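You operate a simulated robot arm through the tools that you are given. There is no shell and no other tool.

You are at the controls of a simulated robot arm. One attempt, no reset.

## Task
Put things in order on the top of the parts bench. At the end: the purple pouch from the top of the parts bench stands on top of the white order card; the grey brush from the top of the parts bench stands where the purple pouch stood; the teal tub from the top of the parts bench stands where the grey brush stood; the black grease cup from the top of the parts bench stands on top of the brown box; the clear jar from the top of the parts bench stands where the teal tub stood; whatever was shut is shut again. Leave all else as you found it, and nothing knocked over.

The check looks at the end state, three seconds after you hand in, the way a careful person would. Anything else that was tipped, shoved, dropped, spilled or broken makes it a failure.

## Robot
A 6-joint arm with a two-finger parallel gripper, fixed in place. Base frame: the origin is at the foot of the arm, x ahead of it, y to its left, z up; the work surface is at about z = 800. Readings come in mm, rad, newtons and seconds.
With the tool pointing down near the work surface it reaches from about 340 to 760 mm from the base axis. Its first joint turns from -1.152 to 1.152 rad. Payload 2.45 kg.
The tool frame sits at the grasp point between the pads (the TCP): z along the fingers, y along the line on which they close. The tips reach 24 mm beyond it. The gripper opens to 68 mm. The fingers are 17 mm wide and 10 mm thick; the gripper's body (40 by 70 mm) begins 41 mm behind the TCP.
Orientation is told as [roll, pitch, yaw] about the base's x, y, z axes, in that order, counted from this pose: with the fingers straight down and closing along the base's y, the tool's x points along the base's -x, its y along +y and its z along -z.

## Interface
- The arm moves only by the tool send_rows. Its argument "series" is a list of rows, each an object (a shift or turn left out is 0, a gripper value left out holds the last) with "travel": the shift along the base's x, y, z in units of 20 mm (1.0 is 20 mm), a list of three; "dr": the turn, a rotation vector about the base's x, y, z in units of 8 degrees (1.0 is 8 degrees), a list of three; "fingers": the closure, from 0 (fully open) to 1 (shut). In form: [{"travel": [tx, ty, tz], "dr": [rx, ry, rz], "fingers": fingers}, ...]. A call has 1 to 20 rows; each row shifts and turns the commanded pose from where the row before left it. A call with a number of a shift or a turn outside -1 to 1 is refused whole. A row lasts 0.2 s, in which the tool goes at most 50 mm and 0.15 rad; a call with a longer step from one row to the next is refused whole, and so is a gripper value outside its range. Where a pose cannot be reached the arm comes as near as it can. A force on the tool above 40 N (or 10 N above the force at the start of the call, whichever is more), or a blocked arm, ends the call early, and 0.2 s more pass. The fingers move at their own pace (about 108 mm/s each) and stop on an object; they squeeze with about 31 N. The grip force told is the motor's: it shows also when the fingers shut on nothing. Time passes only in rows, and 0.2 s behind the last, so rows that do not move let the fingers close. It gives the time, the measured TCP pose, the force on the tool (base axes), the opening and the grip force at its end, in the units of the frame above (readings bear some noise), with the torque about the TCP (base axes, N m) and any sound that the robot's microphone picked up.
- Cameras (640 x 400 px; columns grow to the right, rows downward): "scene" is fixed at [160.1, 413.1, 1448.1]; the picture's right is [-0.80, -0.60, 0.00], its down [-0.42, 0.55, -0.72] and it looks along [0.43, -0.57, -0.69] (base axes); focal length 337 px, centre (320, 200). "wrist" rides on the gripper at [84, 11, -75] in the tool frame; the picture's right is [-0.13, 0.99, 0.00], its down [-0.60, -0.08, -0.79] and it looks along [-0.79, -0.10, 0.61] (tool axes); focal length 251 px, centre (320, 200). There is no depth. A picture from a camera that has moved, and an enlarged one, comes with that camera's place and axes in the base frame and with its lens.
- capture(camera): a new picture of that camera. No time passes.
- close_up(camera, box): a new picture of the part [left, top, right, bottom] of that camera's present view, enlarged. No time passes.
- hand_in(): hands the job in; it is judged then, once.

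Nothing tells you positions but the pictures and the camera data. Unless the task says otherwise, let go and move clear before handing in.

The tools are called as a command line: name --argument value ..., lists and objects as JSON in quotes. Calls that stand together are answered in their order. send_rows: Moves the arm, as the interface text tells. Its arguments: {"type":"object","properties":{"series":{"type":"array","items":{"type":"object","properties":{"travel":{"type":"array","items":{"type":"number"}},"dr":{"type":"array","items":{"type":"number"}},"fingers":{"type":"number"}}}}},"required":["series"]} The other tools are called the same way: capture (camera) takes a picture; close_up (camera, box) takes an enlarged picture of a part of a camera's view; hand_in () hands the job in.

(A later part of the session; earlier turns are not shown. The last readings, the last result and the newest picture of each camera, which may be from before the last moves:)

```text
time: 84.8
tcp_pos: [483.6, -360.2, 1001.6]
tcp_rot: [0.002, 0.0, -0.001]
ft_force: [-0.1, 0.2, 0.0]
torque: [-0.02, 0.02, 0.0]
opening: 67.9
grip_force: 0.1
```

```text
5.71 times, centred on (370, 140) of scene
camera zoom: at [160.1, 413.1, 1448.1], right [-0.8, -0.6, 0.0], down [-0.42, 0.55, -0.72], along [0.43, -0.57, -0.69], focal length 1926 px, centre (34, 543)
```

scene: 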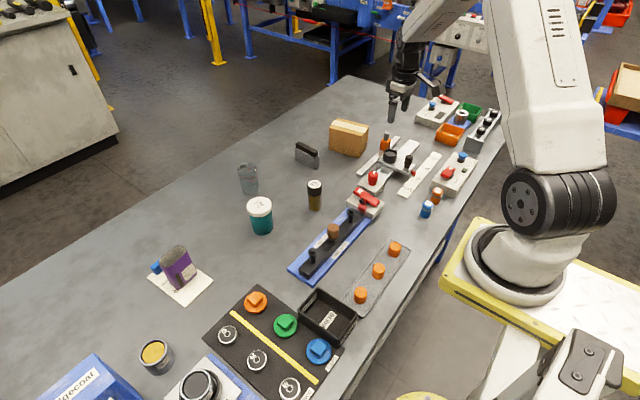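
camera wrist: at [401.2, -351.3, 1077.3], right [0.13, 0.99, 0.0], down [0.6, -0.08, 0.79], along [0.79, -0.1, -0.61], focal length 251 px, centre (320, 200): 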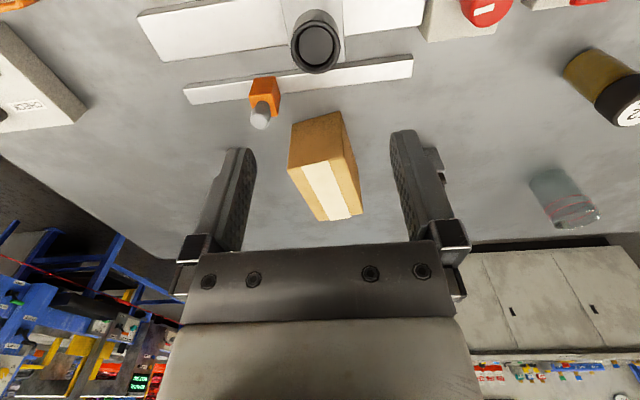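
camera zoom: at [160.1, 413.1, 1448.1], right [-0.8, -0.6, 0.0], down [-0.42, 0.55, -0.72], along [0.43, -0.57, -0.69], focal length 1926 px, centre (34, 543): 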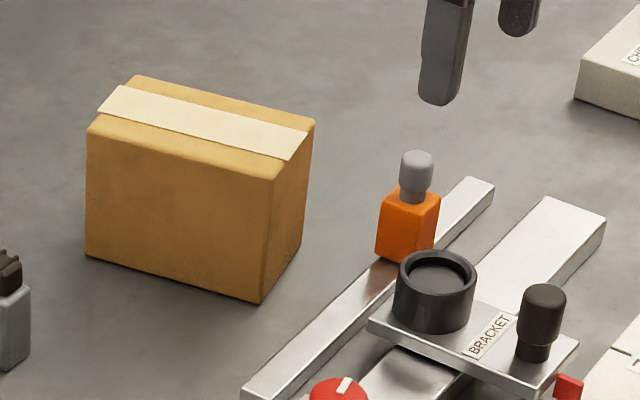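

The cup sits on the bracket plate, about 42 mm across and 29 mm high, centred roughly 2 mm further in x and 4 mm toward -y of my axis. I'll align and lower to z 920 for a closer check.

send_rows --series '[{"travel": [0.085, -0.185, -0.5]}, {"travel": [0, 0, -1]}, {"travel": [0, 0, -1]}, {"travel": [0, 0, -1]}, {"travel": [0, 0, -0.6]}, {}]'

capture --camera "wrist"

close_up --camera "wrist" --box '[190, 20, 450, 240]'

close_up --camera "scene" --box '[350, 100, 440, 190]'

```text
time: 86.2
tcp_pos: [486.1, -365.2, 920.2]
tcp_rot: [0.0, 0.001, 0.0]
ft_force: [0.2, 0.5, -0.5]
torque: [0.02, -0.02, 0.0]
opening: 67.9
grip_force: 0.0
```

```text
taken
camera wrist: at [403.3, -354.7, 995.1], right [0.13, 0.99, 0.0], down [0.6, -0.08, 0.79], along [0.79, -0.1, -0.61], focal length 251 px, centre (320, 200)
```

wrist: 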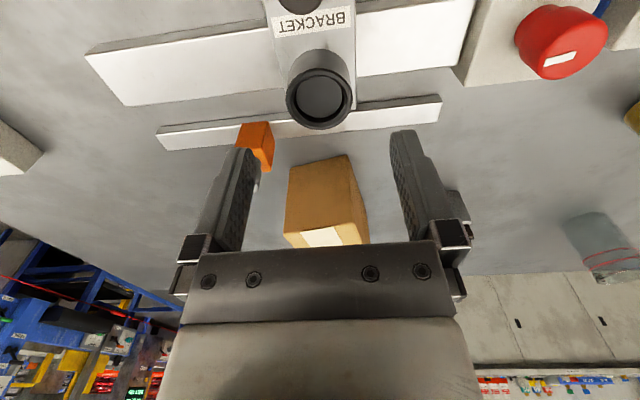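

```text
1.82 times, centred on (320, 130) of wrist
camera zoom: at [403.3, -354.7, 995.1], right [0.13, 0.99, 0.0], down [0.6, -0.08, 0.79], along [0.79, -0.1, -0.61], focal length 457 px, centre (320, 327)
```

zoom: 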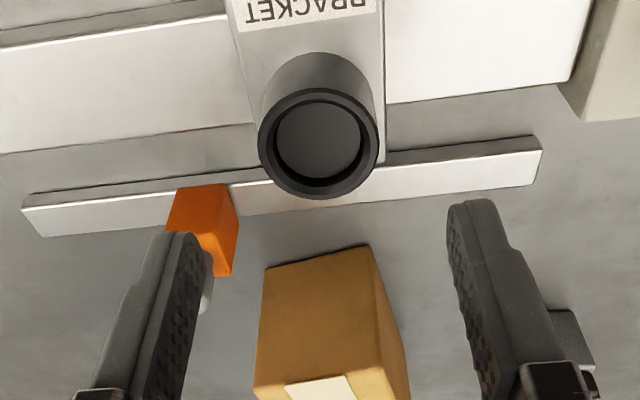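

```text
4.44 times, centred on (395, 145) of scene
camera zoom: at [160.1, 413.1, 1448.1], right [-0.8, -0.6, 0.0], down [-0.42, 0.55, -0.72], along [0.43, -0.57, -0.69], focal length 1498 px, centre (-13, 444)
```

zoom: 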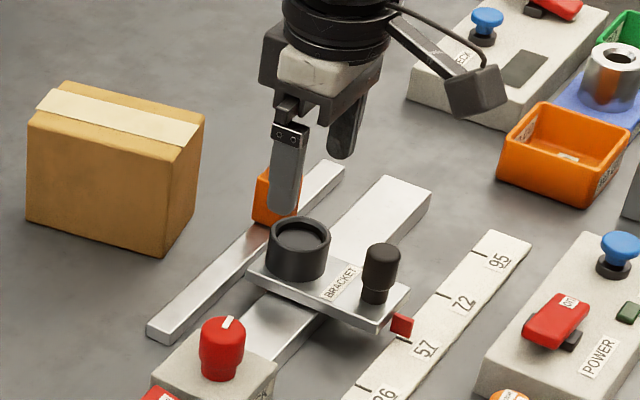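

close_up --camera "scene" --box '[375, 140, 415, 170]'

close_up --camera "wrist" --box '[270, 30, 370, 140]'

```text
13.33 times, centred on (395, 155) of scene
camera zoom: at [160.1, 413.1, 1448.1], right [-0.8, -0.6, 0.0], down [-0.42, 0.55, -0.72], along [0.43, -0.57, -0.69], focal length 4494 px, centre (-680, 800)
```

zoom: 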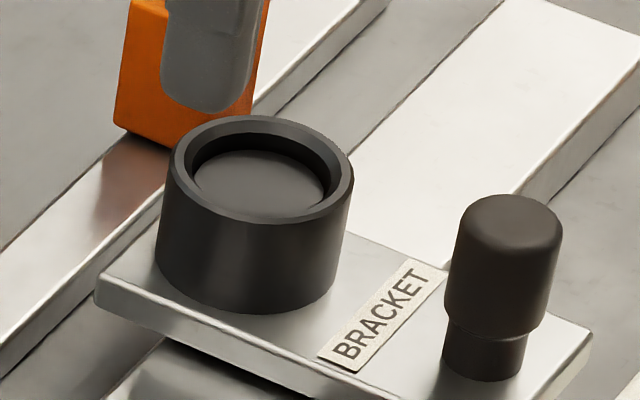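

```text
3.64 times, centred on (320, 85) of wrist
camera zoom: at [403.3, -354.7, 995.1], right [0.13, 0.99, 0.0], down [0.6, -0.08, 0.79], along [0.79, -0.1, -0.61], focal length 914 px, centre (320, 618)
```

zoom: 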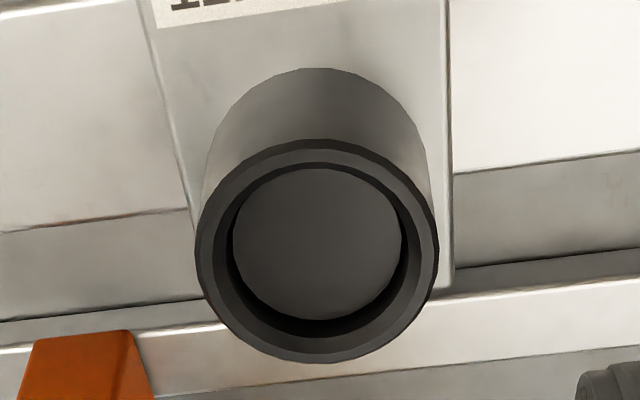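

The cup spans z 831–856 and is well aligned. I'll come down to TCP z 857.5 so the fingertips stay about 2 mm above the cup's base, which I need for setting it on the box.

send_rows --series '[{"travel": [0, -0.025, -0.7]}, {"travel": [0, 0, -0.8]}, {"travel": [0, 0, -0.7]}, {"travel": [0, 0, -0.5]}, {"travel": [0, 0, -0.3]}, {"travel": [0, 0, -0.12]}, {}]'

capture --camera "wrist"

close_up --camera "scene" --box '[365, 120, 425, 175]'

```text
time: 87.8
tcp_pos: [486.8, -364.6, 857.0]
tcp_rot: [-0.001, 0.002, 0.0]
ft_force: [0.5, 0.3, -0.8]
torque: [0.01, 0.02, 0.01]
opening: 68.0
grip_force: 0.2
```

```text
taken
camera wrist: at [403.2, -355.2, 932.8], right [0.13, 0.99, 0.0], down [0.6, -0.08, 0.79], along [0.79, -0.1, -0.61], focal length 251 px, centre (320, 200)
```

wrist: 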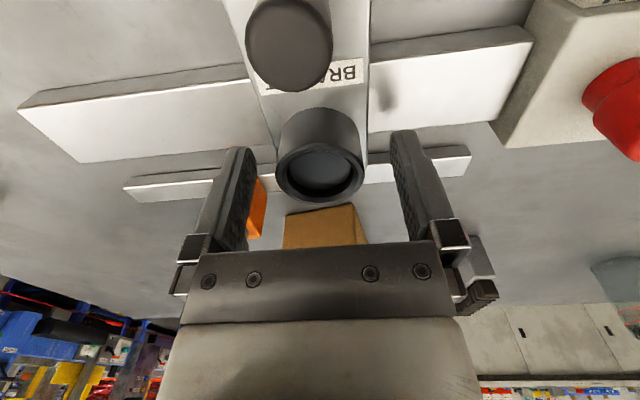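

```text
7.27 times, centred on (395, 148) of scene
camera zoom: at [160.1, 413.1, 1448.1], right [-0.8, -0.6, 0.0], down [-0.42, 0.55, -0.72], along [0.43, -0.57, -0.69], focal length 2451 px, centre (-226, 582)
```

zoom: 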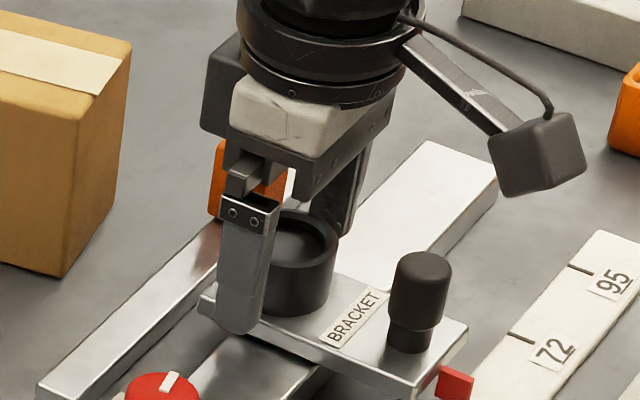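

The fingers straddle the cup cleanly. Closing, then a tiny test lift while watching the force, in case it is fixed to the bracket.

send_rows --series '[{"fingers": 1}, {}, {}]'

send_rows --series '[{"travel": [0, 0, 0.05]}, {"travel": [0, 0, 0.05]}, {}]'

close_up --camera "scene" --box '[365, 120, 425, 175]'

```text
time: 88.6
tcp_pos: [486.9, -365.4, 857.6]
tcp_rot: [0.0, 0.0, 0.003]
ft_force: [0.5, -0.9, -2.3]
torque: [-0.26, -0.16, 0.04]
opening: 41.0
grip_force: 44.5
```

```text
time: 89.4
tcp_pos: [484.9, -363.6, 857.5]
tcp_rot: [0.002, 0.001, 0.0]
ft_force: [8.2, -7.5, -32.9]
torque: [-0.44, -1.03, 0.13]
opening: 41.1
grip_force: 44.9
```

```text
7.27 times, centred on (395, 148) of scene
camera zoom: at [160.8, 412.5, 1448.1], right [-0.8, -0.6, 0.0], down [-0.42, 0.55, -0.72], along [0.43, -0.57, -0.7], focal length 2451 px, centre (-226, 582)
```

zoom: 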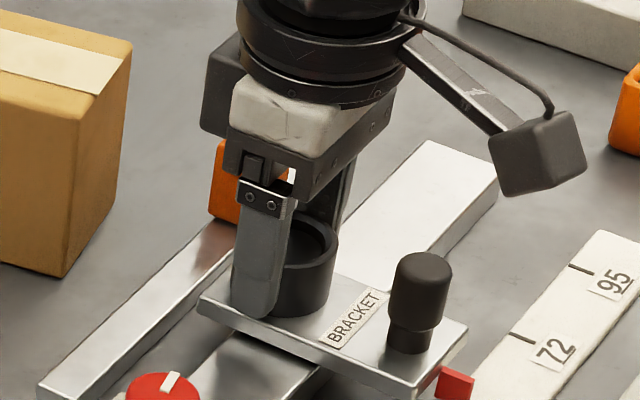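

The pull rose to 33 N with no lift, so this cup is fixed to the bracket. I'll relax it at once, back to where I gripped, and let go.

send_rows --series '[{"travel": [0, 0, -0.05]}, {"travel": [0, 0, -0.05]}, {}]'

send_rows --series '[{"fingers": 0}, {}, {}]'

close_up --camera "scene" --box '[350, 120, 430, 200]'

```text
time: 90.2
tcp_pos: [486.1, -364.0, 858.7]
tcp_rot: [0.003, 0.002, 0.0]
ft_force: [4.0, 3.8, -13.4]
torque: [0.46, 0.28, 0.01]
opening: 40.9
grip_force: 45.3
```

```text
time: 91.0
tcp_pos: [486.2, -364.4, 857.2]
tcp_rot: [0.0, 0.001, 0.0]
ft_force: [-0.3, 0.5, 0.4]
torque: [0.02, -0.04, -0.04]
opening: 67.9
grip_force: 0.1
```

```text
5.00 times, centred on (390, 160) of scene
camera zoom: at [160.1, 413.1, 1448.1], right [-0.8, -0.6, 0.0], down [-0.42, 0.55, -0.72], along [0.43, -0.57, -0.69], focal length 1685 px, centre (-30, 400)
```

zoom: 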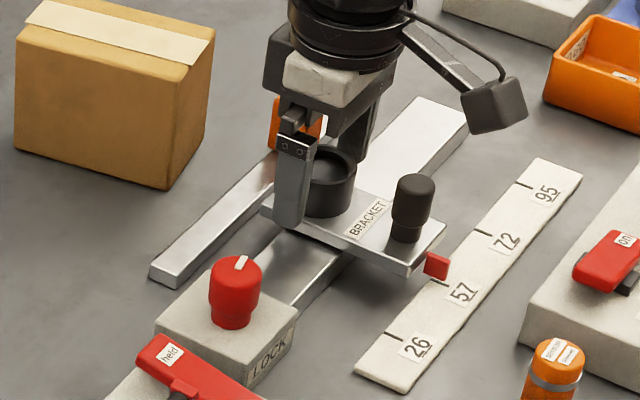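

The bracket has not moved and nothing was disturbed; this cup belongs to the fixture. The real grease cup must be somewhere I haven't seen, so I'll rise and look behind the box and around the rest of the bench.

send_rows --series '[{"travel": [0, 0, 0.5]}, {"travel": [0, 0, 1]}, {"travel": [0, 0, 1]}, {"travel": [0, 0, 1]}, {"travel": [0, 0, 1]}, {"travel": [0, 0, 1]}, {"travel": [0, 0, 1]}, {"travel": [0, 0, 1]}, {"travel": [0, 0, 1]}, {"travel": [0, 0, 1]}, {"travel": [0, 0, 1]}, {"travel": [0, 0, 1]}, {"travel": [0, 0, 1]}, {"travel": [-0.5, 0, 1]}, {"travel": [-0.5, 0, 1]}, {"travel": [-0.5, 0, 1]}]'

capture --camera "wrist"

capture --camera "scene"

```text
time: 94.4
tcp_pos: [455.2, -365.5, 1167.0]
tcp_rot: [-0.001, 0.0, -0.001]
ft_force: [-0.4, 1.0, -0.5]
torque: [0.02, -0.01, -0.01]
opening: 68.0
grip_force: 0.1
```

```text
taken
camera wrist: at [373.1, -355.5, 1242.6], right [0.13, 0.99, 0.0], down [0.6, -0.08, 0.79], along [0.79, -0.1, -0.61], focal length 251 px, centre (320, 200)
```

wrist: 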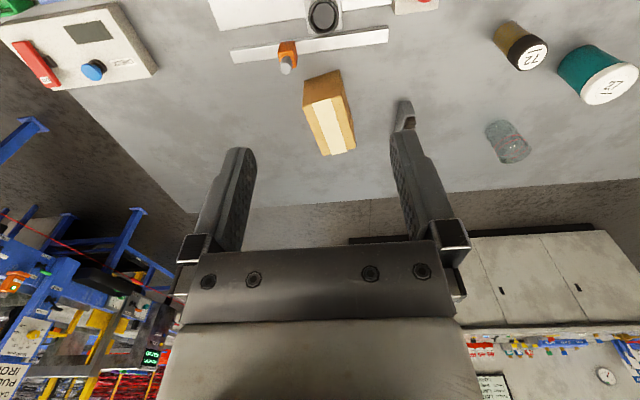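

```text
taken
```

scene: 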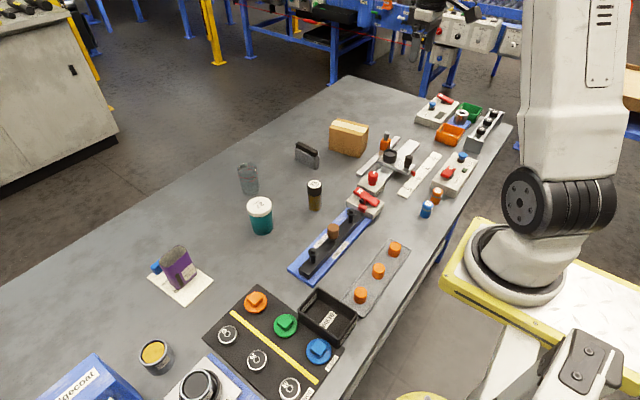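

Nothing is hidden near the box. I'll swing to the left end of the bench to look behind the blue block and at the carrier.

send_rows --series '[{"travel": [-0.1, 1, 0], "dr": [0, 0, 0.2]}, {"travel": [-0.1, 1, 0], "dr": [0, 0, 0.2]}, {"travel": [-0.1, 1, 0], "dr": [0, 0, 0.2]}, {"travel": [-0.1, 1, 0], "dr": [0, 0, 0.2]}, {"travel": [-0.1, 1, 0], "dr": [0, 0, 0.2]}, {"travel": [-0.1, 1, 0], "dr": [0, 0, 0.2]}, {"travel": [-0.1, 1, 0], "dr": [0, 0, 0.2]}, {"travel": [-0.1, 1, 0], "dr": [0, 0, 0.2]}, {"travel": [-0.1, 1, 0], "dr": [0, 0, 0.2]}, {"travel": [-0.1, 1, 0], "dr": [0, 0, 0.2]}, {"travel": [-0.1, 1, 0], "dr": [0, 0, 0.2]}, {"travel": [-0.1, 1, 0], "dr": [0, 0, 0.2]}, {"travel": [-0.1, 1, 0], "dr": [0, 0, 0.2]}, {"travel": [-0.1, 1, 0], "dr": [0, 0, 0.2]}, {"travel": [-0.1, 1, 0], "dr": [0, 0, 0.2]}, {"travel": [-0.1, 1, 0], "dr": [0, 0, 0.2]}, {"travel": [-0.1, 1, 0], "dr": [0, 0, 0.2]}, {"travel": [-0.1, 1, 0], "dr": [0, 0, 0.2]}, {"travel": [-0.1, 1, 0], "dr": [0, 0, 0.2]}, {"travel": [-0.1, 1, 0], "dr": [0, 0, 0.2]}]'

capture --camera "wrist"

send_rows --series '[{"travel": [-0.1, 1, 0], "dr": [0, 0, 0.4]}, {"travel": [-0.1, 1, 0], "dr": [0, 0, 0.4]}, {"travel": [-0.1, 1, 0], "dr": [0, 0, 0.4]}, {"travel": [-0.1, 1, 0], "dr": [0, 0, 0.4]}, {"travel": [-0.1, 1, 0], "dr": [0, 0, 0.4]}, {"travel": [-0.1, 1, 0], "dr": [0, 0, 0.4]}, {"travel": [-0.1, 1, 0], "dr": [0, 0, 0.4]}, {"travel": [-0.1, 1, 0], "dr": [0, 0, 0.4]}, {"travel": [-0.1, 1, 0], "dr": [0, 0, 0.4]}, {"travel": [-0.1, 1, 0], "dr": [0, 0, 0.4]}, {"travel": [-0.1, 1, 0], "dr": [0, 0, 0.4]}, {"travel": [-0.1, 1, 0], "dr": [0, 0, 0.4]}, {"travel": [-0.1, 1, 0], "dr": [0, 0, 0.4]}, {"travel": [-0.1, 1, 0], "dr": [0, 0, 0.4]}, {"travel": [-0.1, 1, 0], "dr": [0, 0, 0.4]}, {"travel": [-0.1, 1, 0], "dr": [0, 0, 0.4]}, {"travel": [-0.1, 1, 0], "dr": [0, 0, 0.4]}, {"travel": [-0.1, 1, 0], "dr": [0, 0, 0.4]}]'

capture --camera "wrist"

```text
time: 98.6
tcp_pos: [416.3, 35.4, 1167.3]
tcp_rot: [0.0, -0.001, 0.558]
ft_force: [0.1, 0.3, 0.1]
torque: [-0.02, -0.03, 0.05]
opening: 67.7
grip_force: 0.1
```

```text
taken
camera wrist: at [340.1, -1.0, 1242.6], right [-0.42, 0.91, 0.0], down [0.55, 0.25, 0.79], along [0.72, 0.33, -0.61], focal length 251 px, centre (320, 200)
```

wrist: 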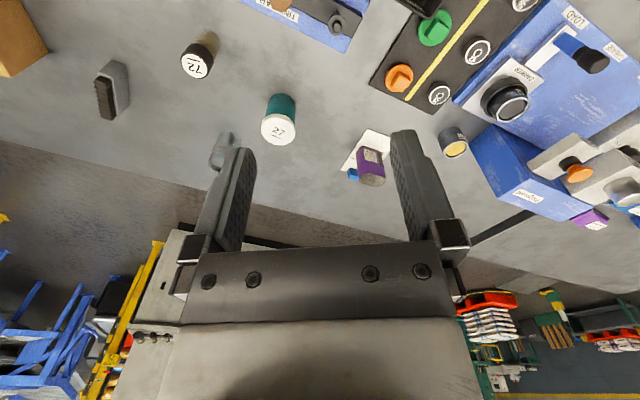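

```text
time: 102.4
tcp_pos: [380.5, 394.7, 1168.4]
tcp_rot: [0.001, 0.001, 1.566]
ft_force: [-0.1, -0.1, -0.5]
torque: [-0.04, -0.01, 0.03]
opening: 68.0
grip_force: 0.0
```

```text
taken
camera wrist: at [369.2, 310.4, 1243.3], right [-0.99, 0.14, 0.0], down [0.08, 0.6, 0.79], along [0.11, 0.79, -0.61], focal length 251 px, centre (320, 200)
```

wrist: 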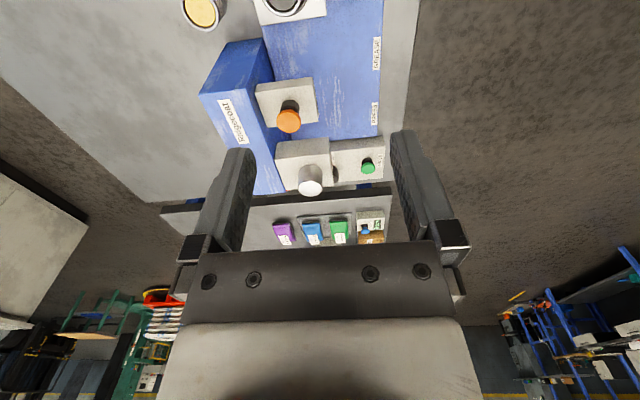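

close_up --camera "wrist" --box '[150, 0, 410, 150]'

close_up --camera "wrist" --box '[240, 130, 400, 250]'

```text
2.46 times, centred on (280, 75) of wrist
camera zoom: at [369.2, 310.4, 1243.3], right [-0.99, 0.14, 0.0], down [0.08, 0.6, 0.79], along [0.11, 0.79, -0.61], focal length 619 px, centre (418, 508)
```

zoom: 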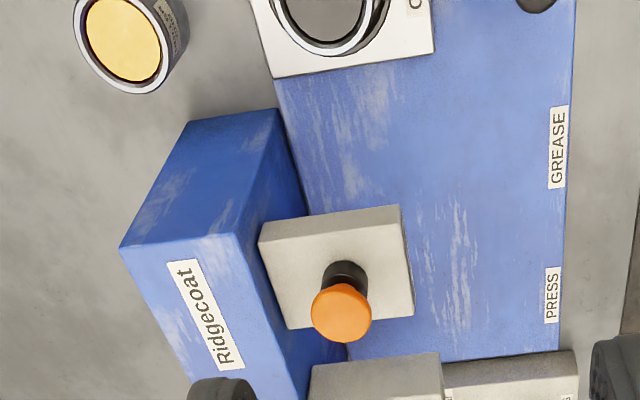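

```text
3.33 times, centred on (320, 190) of wrist
camera zoom: at [369.2, 310.4, 1243.3], right [-0.99, 0.14, 0.0], down [0.08, 0.6, 0.79], along [0.11, 0.79, -0.61], focal length 838 px, centre (320, 233)
```

zoom: 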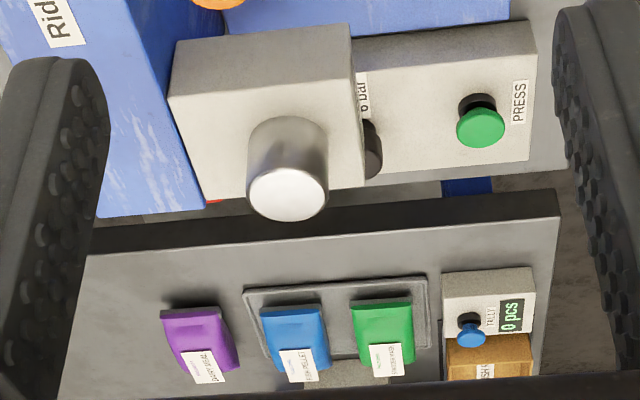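

The left end holds a carrier machine with LOAD/GREASE/PRESS stations and a lower table beyond; no loose black cup in view yet. I'll scan systematically, starting with the carrier, mat and waste tray area from closer in.

send_rows --series '[{"travel": [0, -1, 0], "dr": [0, 0, -0.2]}, {"travel": [0, -1, 0], "dr": [0, 0, -0.2]}, {"travel": [0, -1, 0], "dr": [0, 0, -0.2]}, {"travel": [0, -1, 0], "dr": [0, 0, -0.2]}, {"travel": [0, -1, 0], "dr": [0, 0, -0.2]}, {"travel": [0, -1, 0], "dr": [0, 0, -0.2]}, {"travel": [0, -1, 0], "dr": [0, 0, -0.2]}, {"travel": [0, -1, 0], "dr": [0, 0, -0.2]}, {"travel": [0, -1, 0], "dr": [0, 0, -0.2]}, {"travel": [0, -1, 0], "dr": [0, 0, -0.2]}]'

capture --camera "wrist"

close_up --camera "wrist" --box '[250, 0, 450, 130]'

close_up --camera "scene" --box '[100, 320, 260, 400]'

```text
time: 104.6
tcp_pos: [380.1, 193.6, 1168.4]
tcp_rot: [0.0, 0.0, 1.282]
ft_force: [0.4, -0.2, -0.3]
torque: [0.0, 0.02, 0.0]
opening: 68.4
grip_force: 0.1
```

```text
taken
camera wrist: at [346.4, 115.8, 1242.7], right [-0.91, 0.41, 0.0], down [0.25, 0.56, 0.79], along [0.32, 0.73, -0.61], focal length 251 px, centre (320, 200)
```

wrist: 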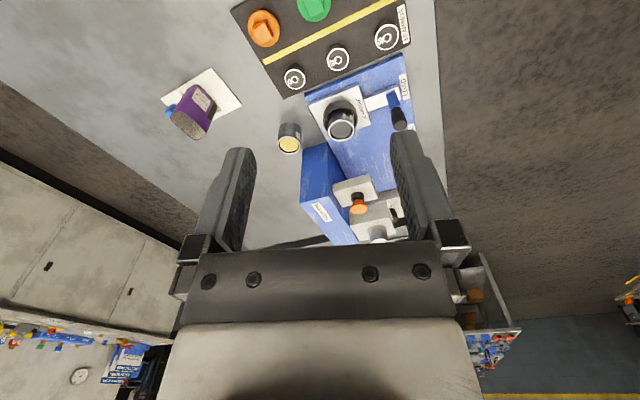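

```text
3.08 times, centred on (350, 65) of wrist
camera zoom: at [346.4, 115.8, 1242.7], right [-0.91, 0.41, 0.0], down [0.25, 0.56, 0.79], along [0.32, 0.73, -0.61], focal length 774 px, centre (228, 615)
```

zoom: 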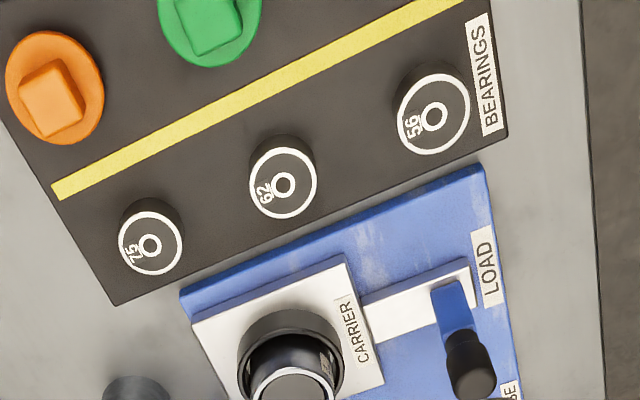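

```text
4.00 times, centred on (180, 360) of scene
camera zoom: at [160.1, 413.1, 1448.1], right [-0.8, -0.6, 0.0], down [-0.42, 0.55, -0.72], along [0.43, -0.57, -0.69], focal length 1348 px, centre (880, -440)
```

zoom: 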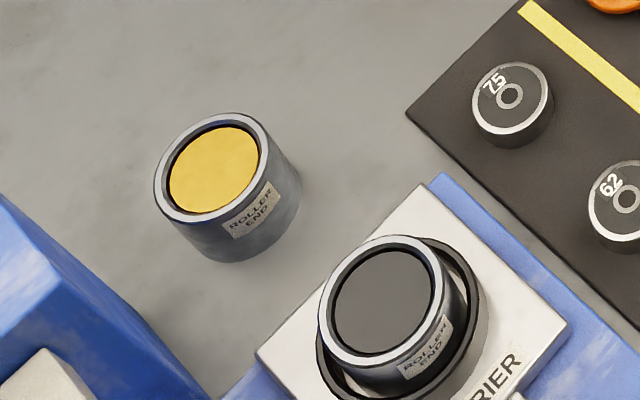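

The carrier and bracket both have fixed black seats. I'll now scan the middle and right side of the bench from close range, including the trays and the rack.

send_rows --series '[{"travel": [0, -1, 0], "dr": [0, 0, -0.9]}, {"travel": [0, -1, 0], "dr": [0, 0, -0.9]}, {"travel": [0, -1, 0], "dr": [0, 0, -0.9]}, {"travel": [0, -1, 0], "dr": [0, 0, -0.9]}, {"travel": [0, -1, 0], "dr": [0, 0, -0.9]}, {"travel": [0, -1, 0], "dr": [0, 0, -0.9]}, {"travel": [0, -1, 0], "dr": [0, 0, -0.9]}, {"travel": [0, -1, 0], "dr": [0, 0, -0.9]}, {"travel": [0, -1, 0], "dr": [0, 0, -0.9]}, {"travel": [0, -1, 0], "dr": [0, 0, -0.9]}, {"travel": [0, -1, 0], "dr": [0, 0, -0.9]}, {"travel": [0, -1, 0], "dr": [0, 0, -0.9]}, {"travel": [0, -1, 0], "dr": [0, 0, -0.9]}, {"travel": [0, -1, 0], "dr": [0, 0, -0.9]}, {"travel": [0, -1, 0], "dr": [0, 0, -0.9]}, {"travel": [0, -1, 0], "dr": [0, 0, -0.9]}]'

capture --camera "wrist"

close_up --camera "wrist" --box '[0, 0, 220, 200]'

close_up --camera "wrist" --box '[200, 0, 420, 160]'

```text
time: 108.0
tcp_pos: [381.9, -126.2, 1167.5]
tcp_rot: [0.0, 0.001, -0.729]
ft_force: [0.4, 0.4, -0.1]
torque: [0.02, 0.0, 0.01]
opening: 67.8
grip_force: 0.1
```

```text
taken
camera wrist: at [325.9, -62.8, 1242.9], right [0.76, 0.65, 0.0], down [0.4, -0.46, 0.79], along [0.52, -0.6, -0.61], focal length 251 px, centre (320, 200)
```

wrist: 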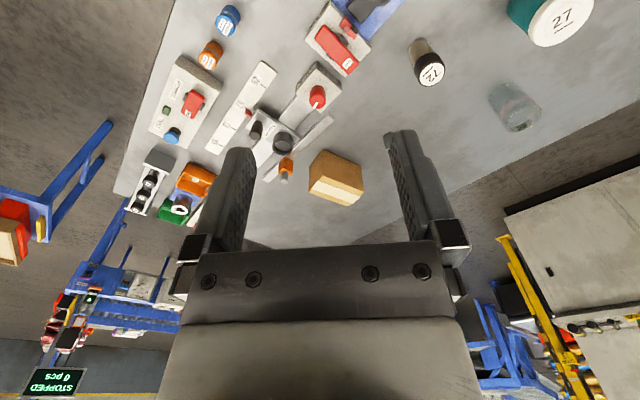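

```text
2.00 times, centred on (110, 100) of wrist
camera zoom: at [325.9, -62.8, 1242.9], right [0.76, 0.65, 0.0], down [0.4, -0.46, 0.79], along [0.52, -0.6, -0.61], focal length 503 px, centre (740, 400)
```

zoom: 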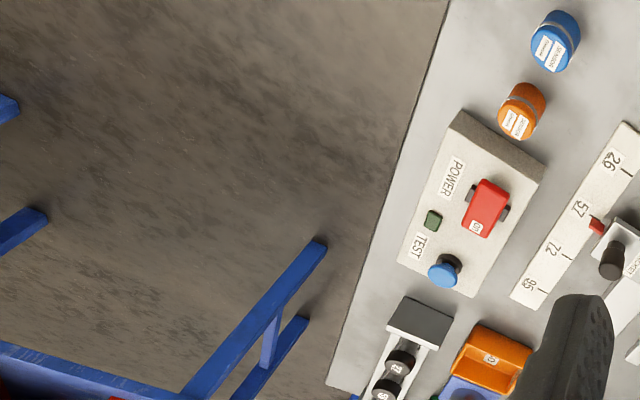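

```text
2.50 times, centred on (310, 80) of wrist
camera zoom: at [325.9, -62.8, 1242.9], right [0.76, 0.65, 0.0], down [0.4, -0.46, 0.79], along [0.52, -0.6, -0.61], focal length 629 px, centre (345, 500)
```

zoom: 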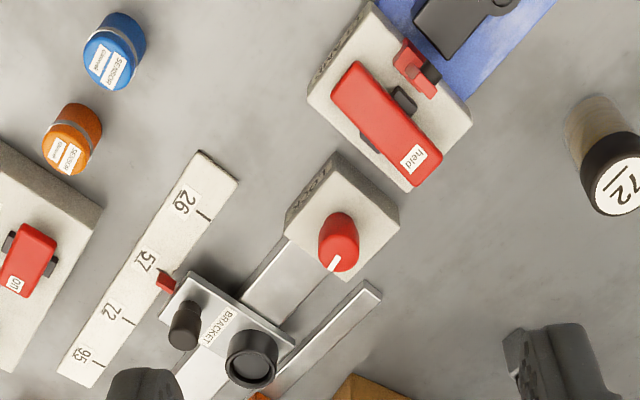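

send_rows --series '[{"travel": [0, -1, 0], "dr": [0, 0, -0.4]}, {"travel": [0, -1, 0], "dr": [0, 0, -0.4]}, {"travel": [0, -1, 0], "dr": [0, 0, -0.4]}, {"travel": [0, -1, 0], "dr": [0, 0, -0.4]}, {"travel": [0, -1, 0], "dr": [0, 0, -0.4]}, {"travel": [0, -1, 0], "dr": [0, 0, -0.4]}, {"travel": [0, -1, 0], "dr": [0, 0, -0.4]}, {"travel": [0, -1, 0], "dr": [0, 0, -0.4]}, {"travel": [0, -1, 0], "dr": [0, 0, 0]}, {"travel": [0, -1, 0]}, {"travel": [0, -1, 0]}]'

capture --camera "wrist"

close_up --camera "wrist" --box '[180, 0, 460, 200]'

```text
time: 110.4
tcp_pos: [379.4, -343.1, 1167.5]
tcp_rot: [-0.001, 0.001, -1.173]
ft_force: [-0.3, -0.2, -0.2]
torque: [-0.02, -0.04, 0.04]
opening: 67.7
grip_force: 0.1
```

```text
taken
camera wrist: at [358.2, -264.0, 1242.4], right [0.96, 0.26, 0.0], down [0.16, -0.59, 0.79], along [0.21, -0.76, -0.61], focal length 251 px, centre (320, 200)
```

wrist: 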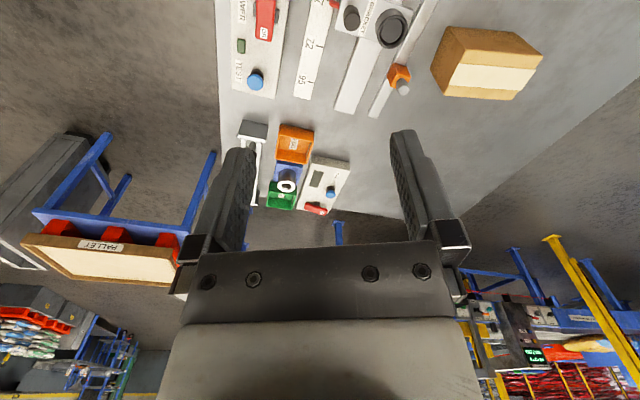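

```text
2.00 times, centred on (320, 100) of wrist
camera zoom: at [358.2, -264.0, 1242.4], right [0.96, 0.26, 0.0], down [0.16, -0.59, 0.79], along [0.21, -0.76, -0.61], focal length 503 px, centre (320, 400)
```

zoom: 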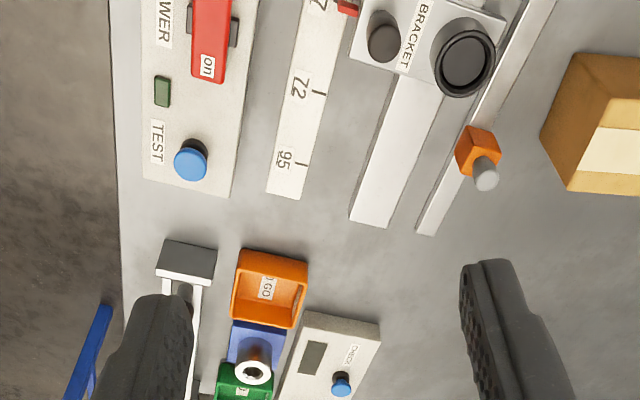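

Trays are GO / NO GO gauge bins, nothing loose and black there. The only other candidate is the black-capped item marked 72; I'll look at it very closely.

close_up --camera "scene" --box '[295, 170, 335, 220]'

close_up --camera "scene" --box '[230, 185, 290, 245]'

close_up --camera "scene" --box '[410, 180, 450, 230]'

close_up --camera "scene" --box '[455, 95, 515, 155]'

close_up --camera "scene" --box '[375, 140, 400, 170]'

```text
8.00 times, centred on (315, 195) of scene
camera zoom: at [160.1, 413.1, 1448.1], right [-0.8, -0.6, 0.0], down [-0.42, 0.55, -0.72], along [0.43, -0.57, -0.69], focal length 2696 px, centre (360, 240)
```

zoom: 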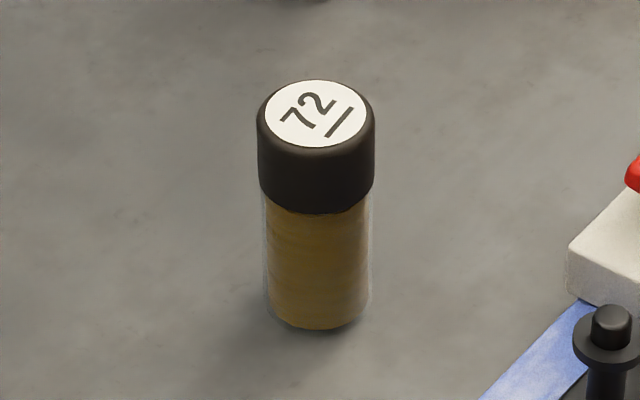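

```text
6.67 times, centred on (260, 215) of scene
camera zoom: at [160.1, 413.1, 1448.1], right [-0.8, -0.6, 0.0], down [-0.42, 0.55, -0.72], along [0.43, -0.57, -0.69], focal length 2247 px, centre (720, 100)
```

zoom: 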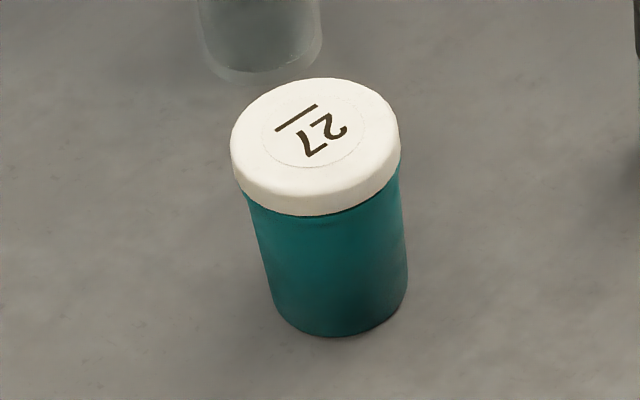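

```text
8.00 times, centred on (430, 205) of scene
camera zoom: at [160.1, 413.1, 1448.1], right [-0.8, -0.6, 0.0], down [-0.42, 0.55, -0.72], along [0.43, -0.57, -0.69], focal length 2696 px, centre (-560, 160)
```

zoom: 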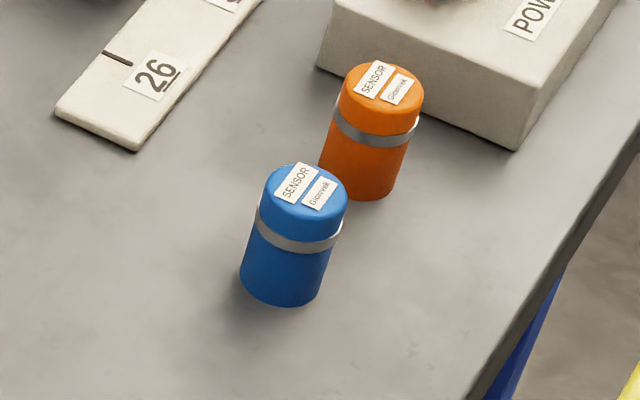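

```text
6.67 times, centred on (485, 125) of scene
camera zoom: at [160.1, 413.1, 1448.1], right [-0.8, -0.6, 0.0], down [-0.42, 0.55, -0.72], along [0.43, -0.57, -0.69], focal length 2247 px, centre (-780, 700)
```

zoom: 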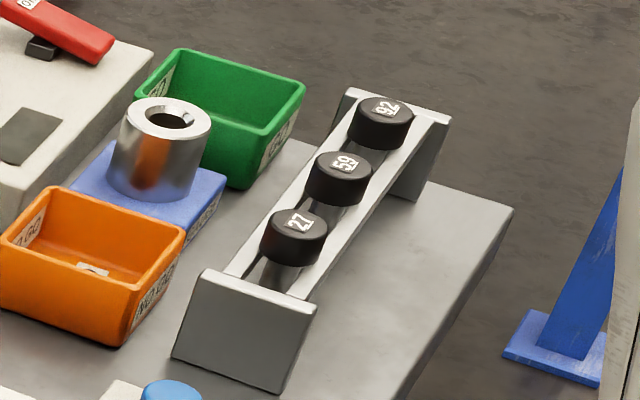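

```text
13.33 times, centred on (388, 155) of scene
camera zoom: at [160.1, 413.1, 1448.1], right [-0.8, -0.6, 0.0], down [-0.42, 0.55, -0.72], along [0.43, -0.57, -0.69], focal length 4494 px, centre (-580, 800)
```

zoom: 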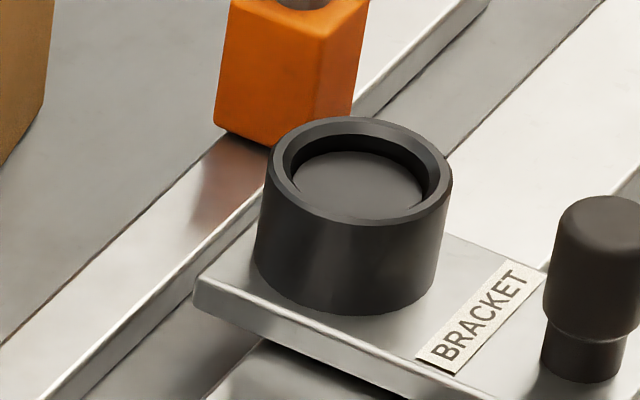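

That settles it: item 72 is a clear cup filled with brown grease under a black cap – the black grease cup. The black ring on the bracket is just a fixed sensor socket. The cup stands near (561, -92), about 38 mm across and 81 mm tall; I'll go over it now.

send_rows --series '[{"travel": [0.696, 0.965, -0.6], "dr": [0, 0, 0.646]}, {"travel": [0.696, 0.965, -0.6], "dr": [0, 0, 0.646]}, {"travel": [0.696, 0.965, -0.6], "dr": [0, 0, 0.646]}, {"travel": [0.696, 0.965, -0.6], "dr": [0, 0, 0.646]}, {"travel": [0.696, 0.965, -0.6], "dr": [0, 0, 0.646]}, {"travel": [0.696, 0.965, -0.6], "dr": [0, 0, 0.646]}, {"travel": [0.696, 0.965, -0.6], "dr": [0, 0, 0.646]}, {"travel": [0.696, 0.965, -0.6], "dr": [0, 0, 0.646]}, {"travel": [0.696, 0.965, -0.6], "dr": [0, 0, 0.646]}, {"travel": [0.696, 0.965, -0.6], "dr": [0, 0, 0.646]}, {"travel": [0.696, 0.965, -0.6], "dr": [0, 0, 0.646]}, {"travel": [0.696, 0.965, -0.6], "dr": [0, 0, 0.646]}, {"travel": [0.696, 0.965, -0.6], "dr": [0, 0, 0.646]}, {}]'

capture --camera "wrist"

close_up --camera "wrist" --box '[250, 0, 400, 115]'

```text
time: 113.4
tcp_pos: [561.6, -92.4, 1011.9]
tcp_rot: [0.0, -0.001, 0.002]
ft_force: [-0.1, -0.1, 0.2]
torque: [0.02, -0.02, 0.02]
opening: 67.9
grip_force: 0.0
```

```text
taken
camera wrist: at [478.0, -83.7, 1086.7], right [0.13, 0.99, 0.0], down [0.6, -0.08, 0.79], along [0.79, -0.1, -0.61], focal length 251 px, centre (320, 200)
```

wrist: 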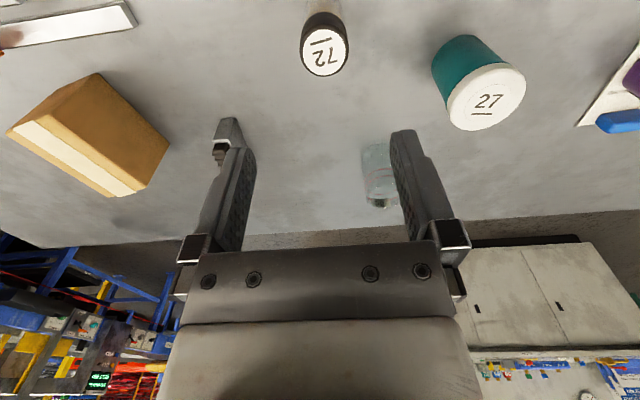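

```text
3.48 times, centred on (325, 58) of wrist
camera zoom: at [478.0, -83.7, 1086.7], right [0.13, 0.99, 0.0], down [0.6, -0.08, 0.79], along [0.79, -0.1, -0.61], focal length 875 px, centre (303, 696)
```

zoom: 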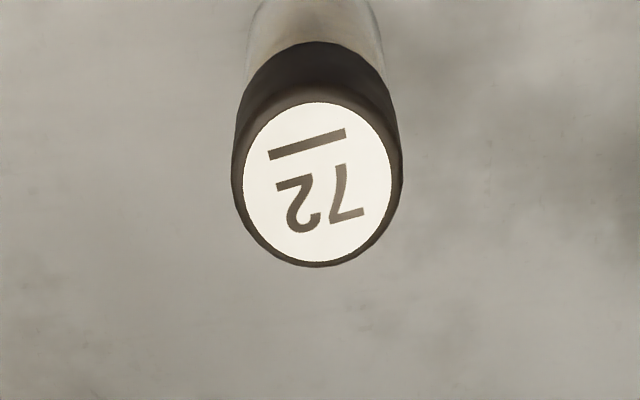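

The cup is about 3 mm toward +y of my axis. Correcting and lowering to just above the cap.

send_rows --series '[{"travel": [-0.02, 0.155, -0.6]}, {"travel": [0, 0, -1]}, {"travel": [0, 0, -1]}, {"travel": [0, 0, -1]}, {"travel": [0, 0, -1]}, {}]'

close_up --camera "wrist" --box '[190, 20, 450, 240]'

close_up --camera "scene" --box '[270, 130, 370, 220]'

```text
time: 114.8
tcp_pos: [560.8, -90.9, 921.4]
tcp_rot: [0.0, 0.001, 0.001]
ft_force: [0.6, 0.7, 0.5]
torque: [-0.05, 0.02, 0.01]
opening: 68.1
grip_force: 0.1
```

```text
1.82 times, centred on (320, 130) of wrist
camera zoom: at [477.6, -81.2, 994.9], right [0.13, 0.99, 0.0], down [0.6, -0.08, 0.79], along [0.79, -0.1, -0.61], focal length 457 px, centre (320, 327)
```

zoom: 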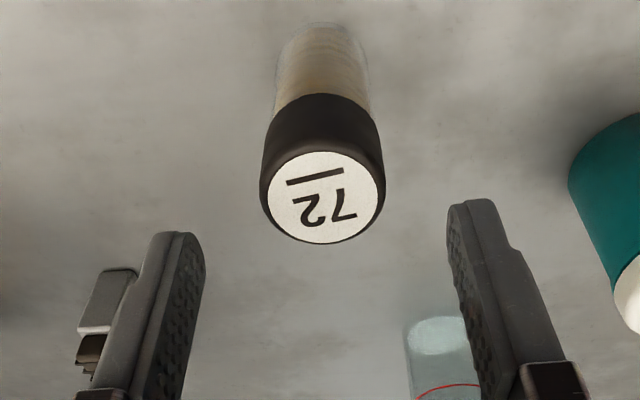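

```text
4.44 times, centred on (320, 175) of scene
camera zoom: at [160.1, 413.1, 1448.1], right [-0.8, -0.6, 0.0], down [-0.42, 0.55, -0.72], along [0.43, -0.57, -0.69], focal length 1498 px, centre (320, 311)
```

zoom: 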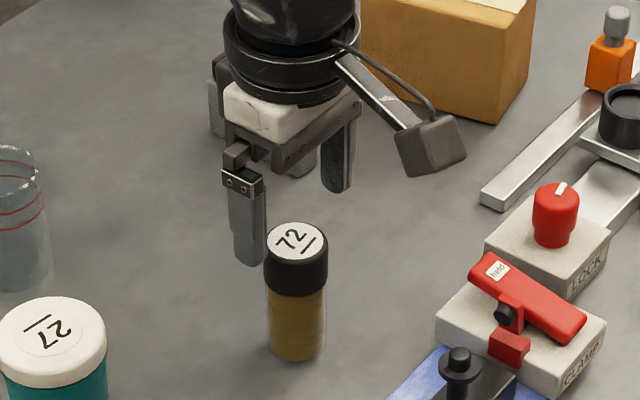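

Centred. Descending around the cup, gripping and doing a small test lift.

send_rows --series '[{"travel": [0, 0.03, -0.8]}, {"travel": [0, 0, -0.8]}, {"travel": [0, 0, -0.8]}, {"travel": [0, 0, -0.6]}, {"travel": [0, 0, -0.4]}, {}]'

capture --camera "wrist"

send_rows --series '[{"fingers": 1}, {}, {}]'

send_rows --series '[{"travel": [0, 0, 0.1]}, {"travel": [0, 0, 0.15]}, {}]'

capture --camera "wrist"

close_up --camera "scene" --box '[270, 130, 370, 220]'

```text
time: 116.2
tcp_pos: [559.4, -91.1, 851.1]
tcp_rot: [0.0, 0.001, 0.001]
ft_force: [0.2, -0.5, 0.4]
torque: [0.0, 0.0, 0.02]
opening: 68.2
grip_force: 0.2
```

```text
taken
camera wrist: at [477.4, -80.6, 926.8], right [0.13, 0.99, 0.0], down [0.6, -0.08, 0.79], along [0.79, -0.1, -0.61], focal length 251 px, centre (320, 200)
```

wrist: 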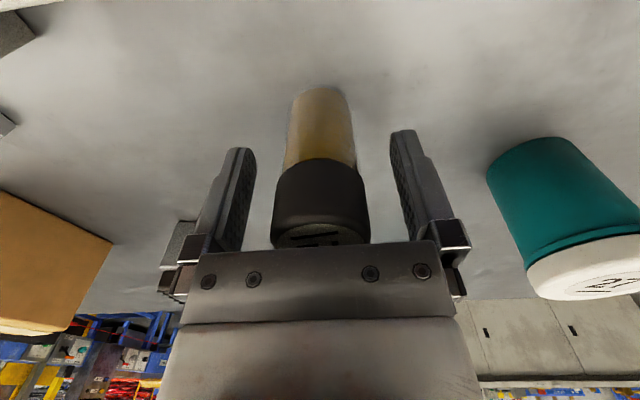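

```text
time: 117.0
tcp_pos: [560.6, -90.1, 852.3]
tcp_rot: [0.0, 0.0, 0.0]
ft_force: [-0.2, -0.2, 0.5]
torque: [0.03, -0.01, 0.0]
opening: 36.4
grip_force: 30.8
```

```text
time: 117.8
tcp_pos: [559.2, -90.0, 857.4]
tcp_rot: [0.0, 0.001, 0.002]
ft_force: [-0.6, 0.3, -2.1]
torque: [-0.02, 0.03, -0.02]
opening: 36.6
grip_force: 31.0
```

```text
taken
camera wrist: at [476.9, -80.5, 931.7], right [0.13, 0.99, 0.0], down [0.6, -0.08, 0.79], along [0.79, -0.1, -0.61], focal length 251 px, centre (320, 200)
```

wrist: 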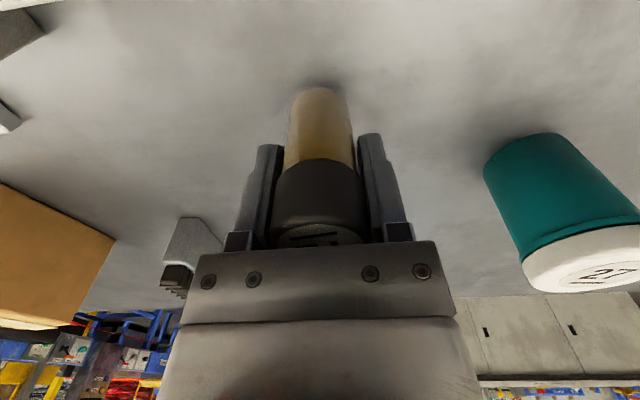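

```text
4.44 times, centred on (320, 175) of scene
camera zoom: at [160.1, 413.1, 1448.1], right [-0.8, -0.6, 0.0], down [-0.42, 0.55, -0.72], along [0.43, -0.57, -0.69], focal length 1498 px, centre (320, 311)
```

zoom: 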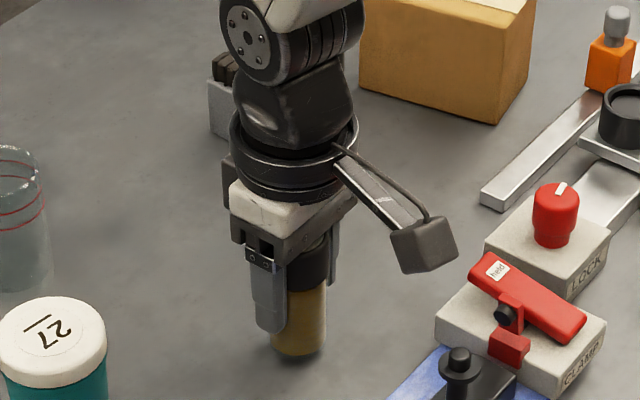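

The grease cup lifts freely as one piece. I'll raise it well above the box height and carry it over the box centre at about (638, -372).

send_rows --series '[{"travel": [0, 0, 0.5]}, {"travel": [0, 0, 1]}, {"travel": [0, 0, 1]}, {"travel": [0, 0, 1]}, {"travel": [0, 0, 1]}, {"travel": [0, 0, 1]}, {"travel": [0.1, -0.4, 0.9]}, {"travel": [0.27, -0.95, 0.7]}, {"travel": [0.27, -0.95, 0]}, {"travel": [0.27, -0.95, 0]}, {"travel": [0.27, -0.95, 0]}, {"travel": [0.27, -0.95, 0]}, {"travel": [0.27, -0.95, 0]}, {"travel": [0.27, -0.95, 0]}, {"travel": [0.27, -0.95, 0]}, {"travel": [0.27, -0.95, 0]}, {"travel": [0.27, -0.95, 0]}, {"travel": [0.27, -0.95, 0]}]'

capture --camera "wrist"

capture --camera "scene"

```text
time: 121.6
tcp_pos: [623.4, -307.5, 999.2]
tcp_rot: [0.001, 0.0, 0.0]
ft_force: [0.0, -0.3, -1.4]
torque: [0.0, -0.02, -0.03]
opening: 36.3
grip_force: 31.2
```

```text
taken
camera wrist: at [538.8, -297.7, 1074.3], right [0.13, 0.99, 0.0], down [0.6, -0.08, 0.79], along [0.79, -0.1, -0.61], focal length 251 px, centre (320, 200)
```

wrist: 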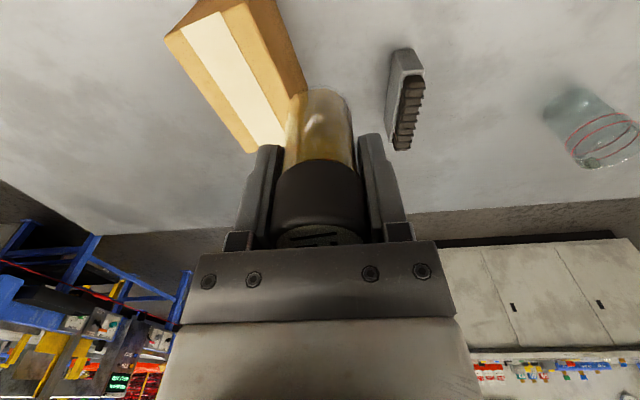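

```text
taken
```

scene: 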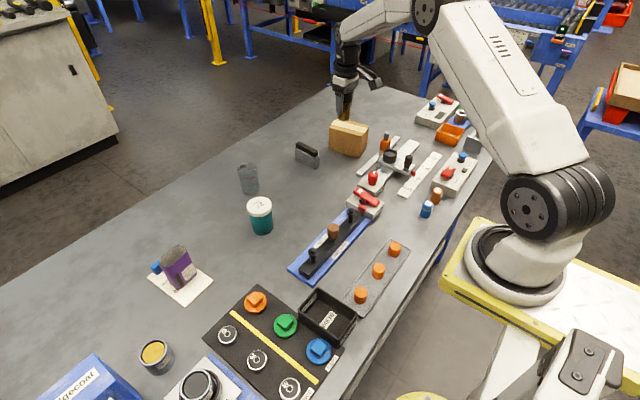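

The wrist view agrees with the box-top corners I computed, so its centre is (639, -371). Moving the last stretch and checking before lowering.

send_rows --series '[{"travel": [0.25, -0.9, 0]}, {"travel": [0.25, -0.9, 0]}, {"travel": [0.2, -0.9, 0]}, {"travel": [0.1, -0.5, 0]}, {"travel": [0, 0, -0.5]}, {"travel": [0, 0, -0.75]}, {}]'

capture --camera "wrist"

close_up --camera "scene" --box '[300, 80, 400, 170]'

```text
time: 123.2
tcp_pos: [638.8, -371.3, 974.0]
tcp_rot: [0.0, 0.0, 0.0]
ft_force: [0.6, -0.1, -1.0]
torque: [0.0, 0.0, 0.02]
opening: 36.7
grip_force: 31.0
```

```text
taken
camera wrist: at [554.7, -362.3, 1048.6], right [0.13, 0.99, 0.0], down [0.6, -0.08, 0.79], along [0.79, -0.1, -0.61], focal length 251 px, centre (320, 200)
```

wrist: 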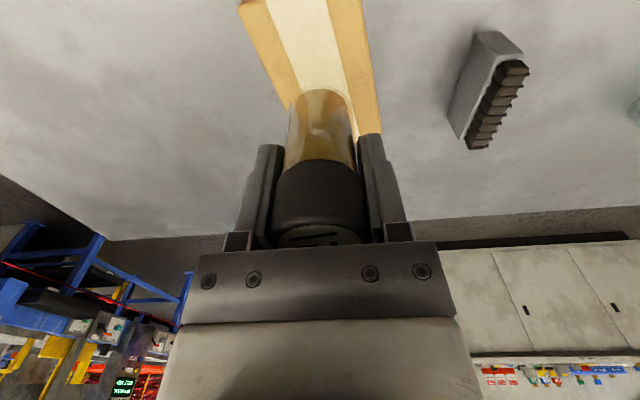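

```text
4.44 times, centred on (350, 125) of scene
camera zoom: at [160.1, 413.1, 1448.1], right [-0.8, -0.6, 0.0], down [-0.42, 0.55, -0.72], along [0.43, -0.57, -0.69], focal length 1498 px, centre (187, 533)
```

zoom: 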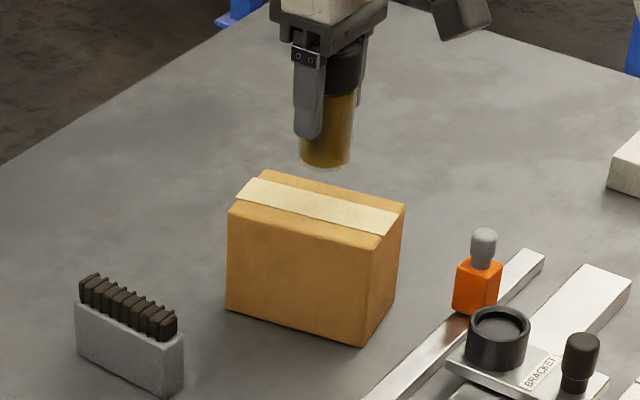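

Lined up over the tape strip at the box centre. Lowering, then small steps to contact near TCP z 935.

send_rows --series '[{"travel": [0, 0, -0.6]}, {"travel": [0, 0, -0.5]}, {"travel": [0, 0, -0.3]}, {}]'

close_up --camera "scene" --box '[315, 100, 385, 160]'

capture --camera "wrist"

```text
time: 124.2
tcp_pos: [638.1, -371.8, 945.0]
tcp_rot: [0.0, 0.003, 0.0]
ft_force: [0.0, 0.1, -1.9]
torque: [0.02, -0.02, -0.01]
opening: 36.7
grip_force: 31.1
```

```text
6.67 times, centred on (350, 130) of scene
camera zoom: at [160.1, 413.1, 1448.1], right [-0.8, -0.6, 0.0], down [-0.42, 0.55, -0.72], along [0.43, -0.57, -0.69], focal length 2247 px, centre (120, 667)
```

zoom: 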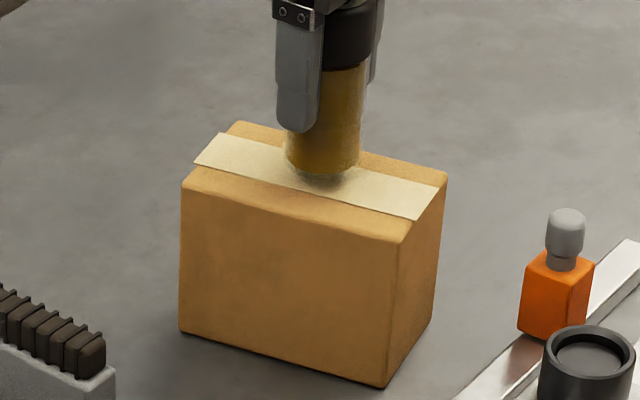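

```text
taken
camera wrist: at [554.8, -361.6, 1020.8], right [0.13, 0.99, 0.0], down [0.6, -0.08, 0.79], along [0.79, -0.1, -0.61], focal length 251 px, centre (320, 200)
```

wrist: 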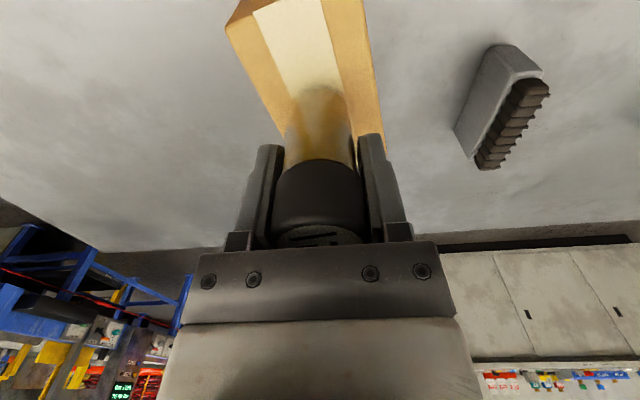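

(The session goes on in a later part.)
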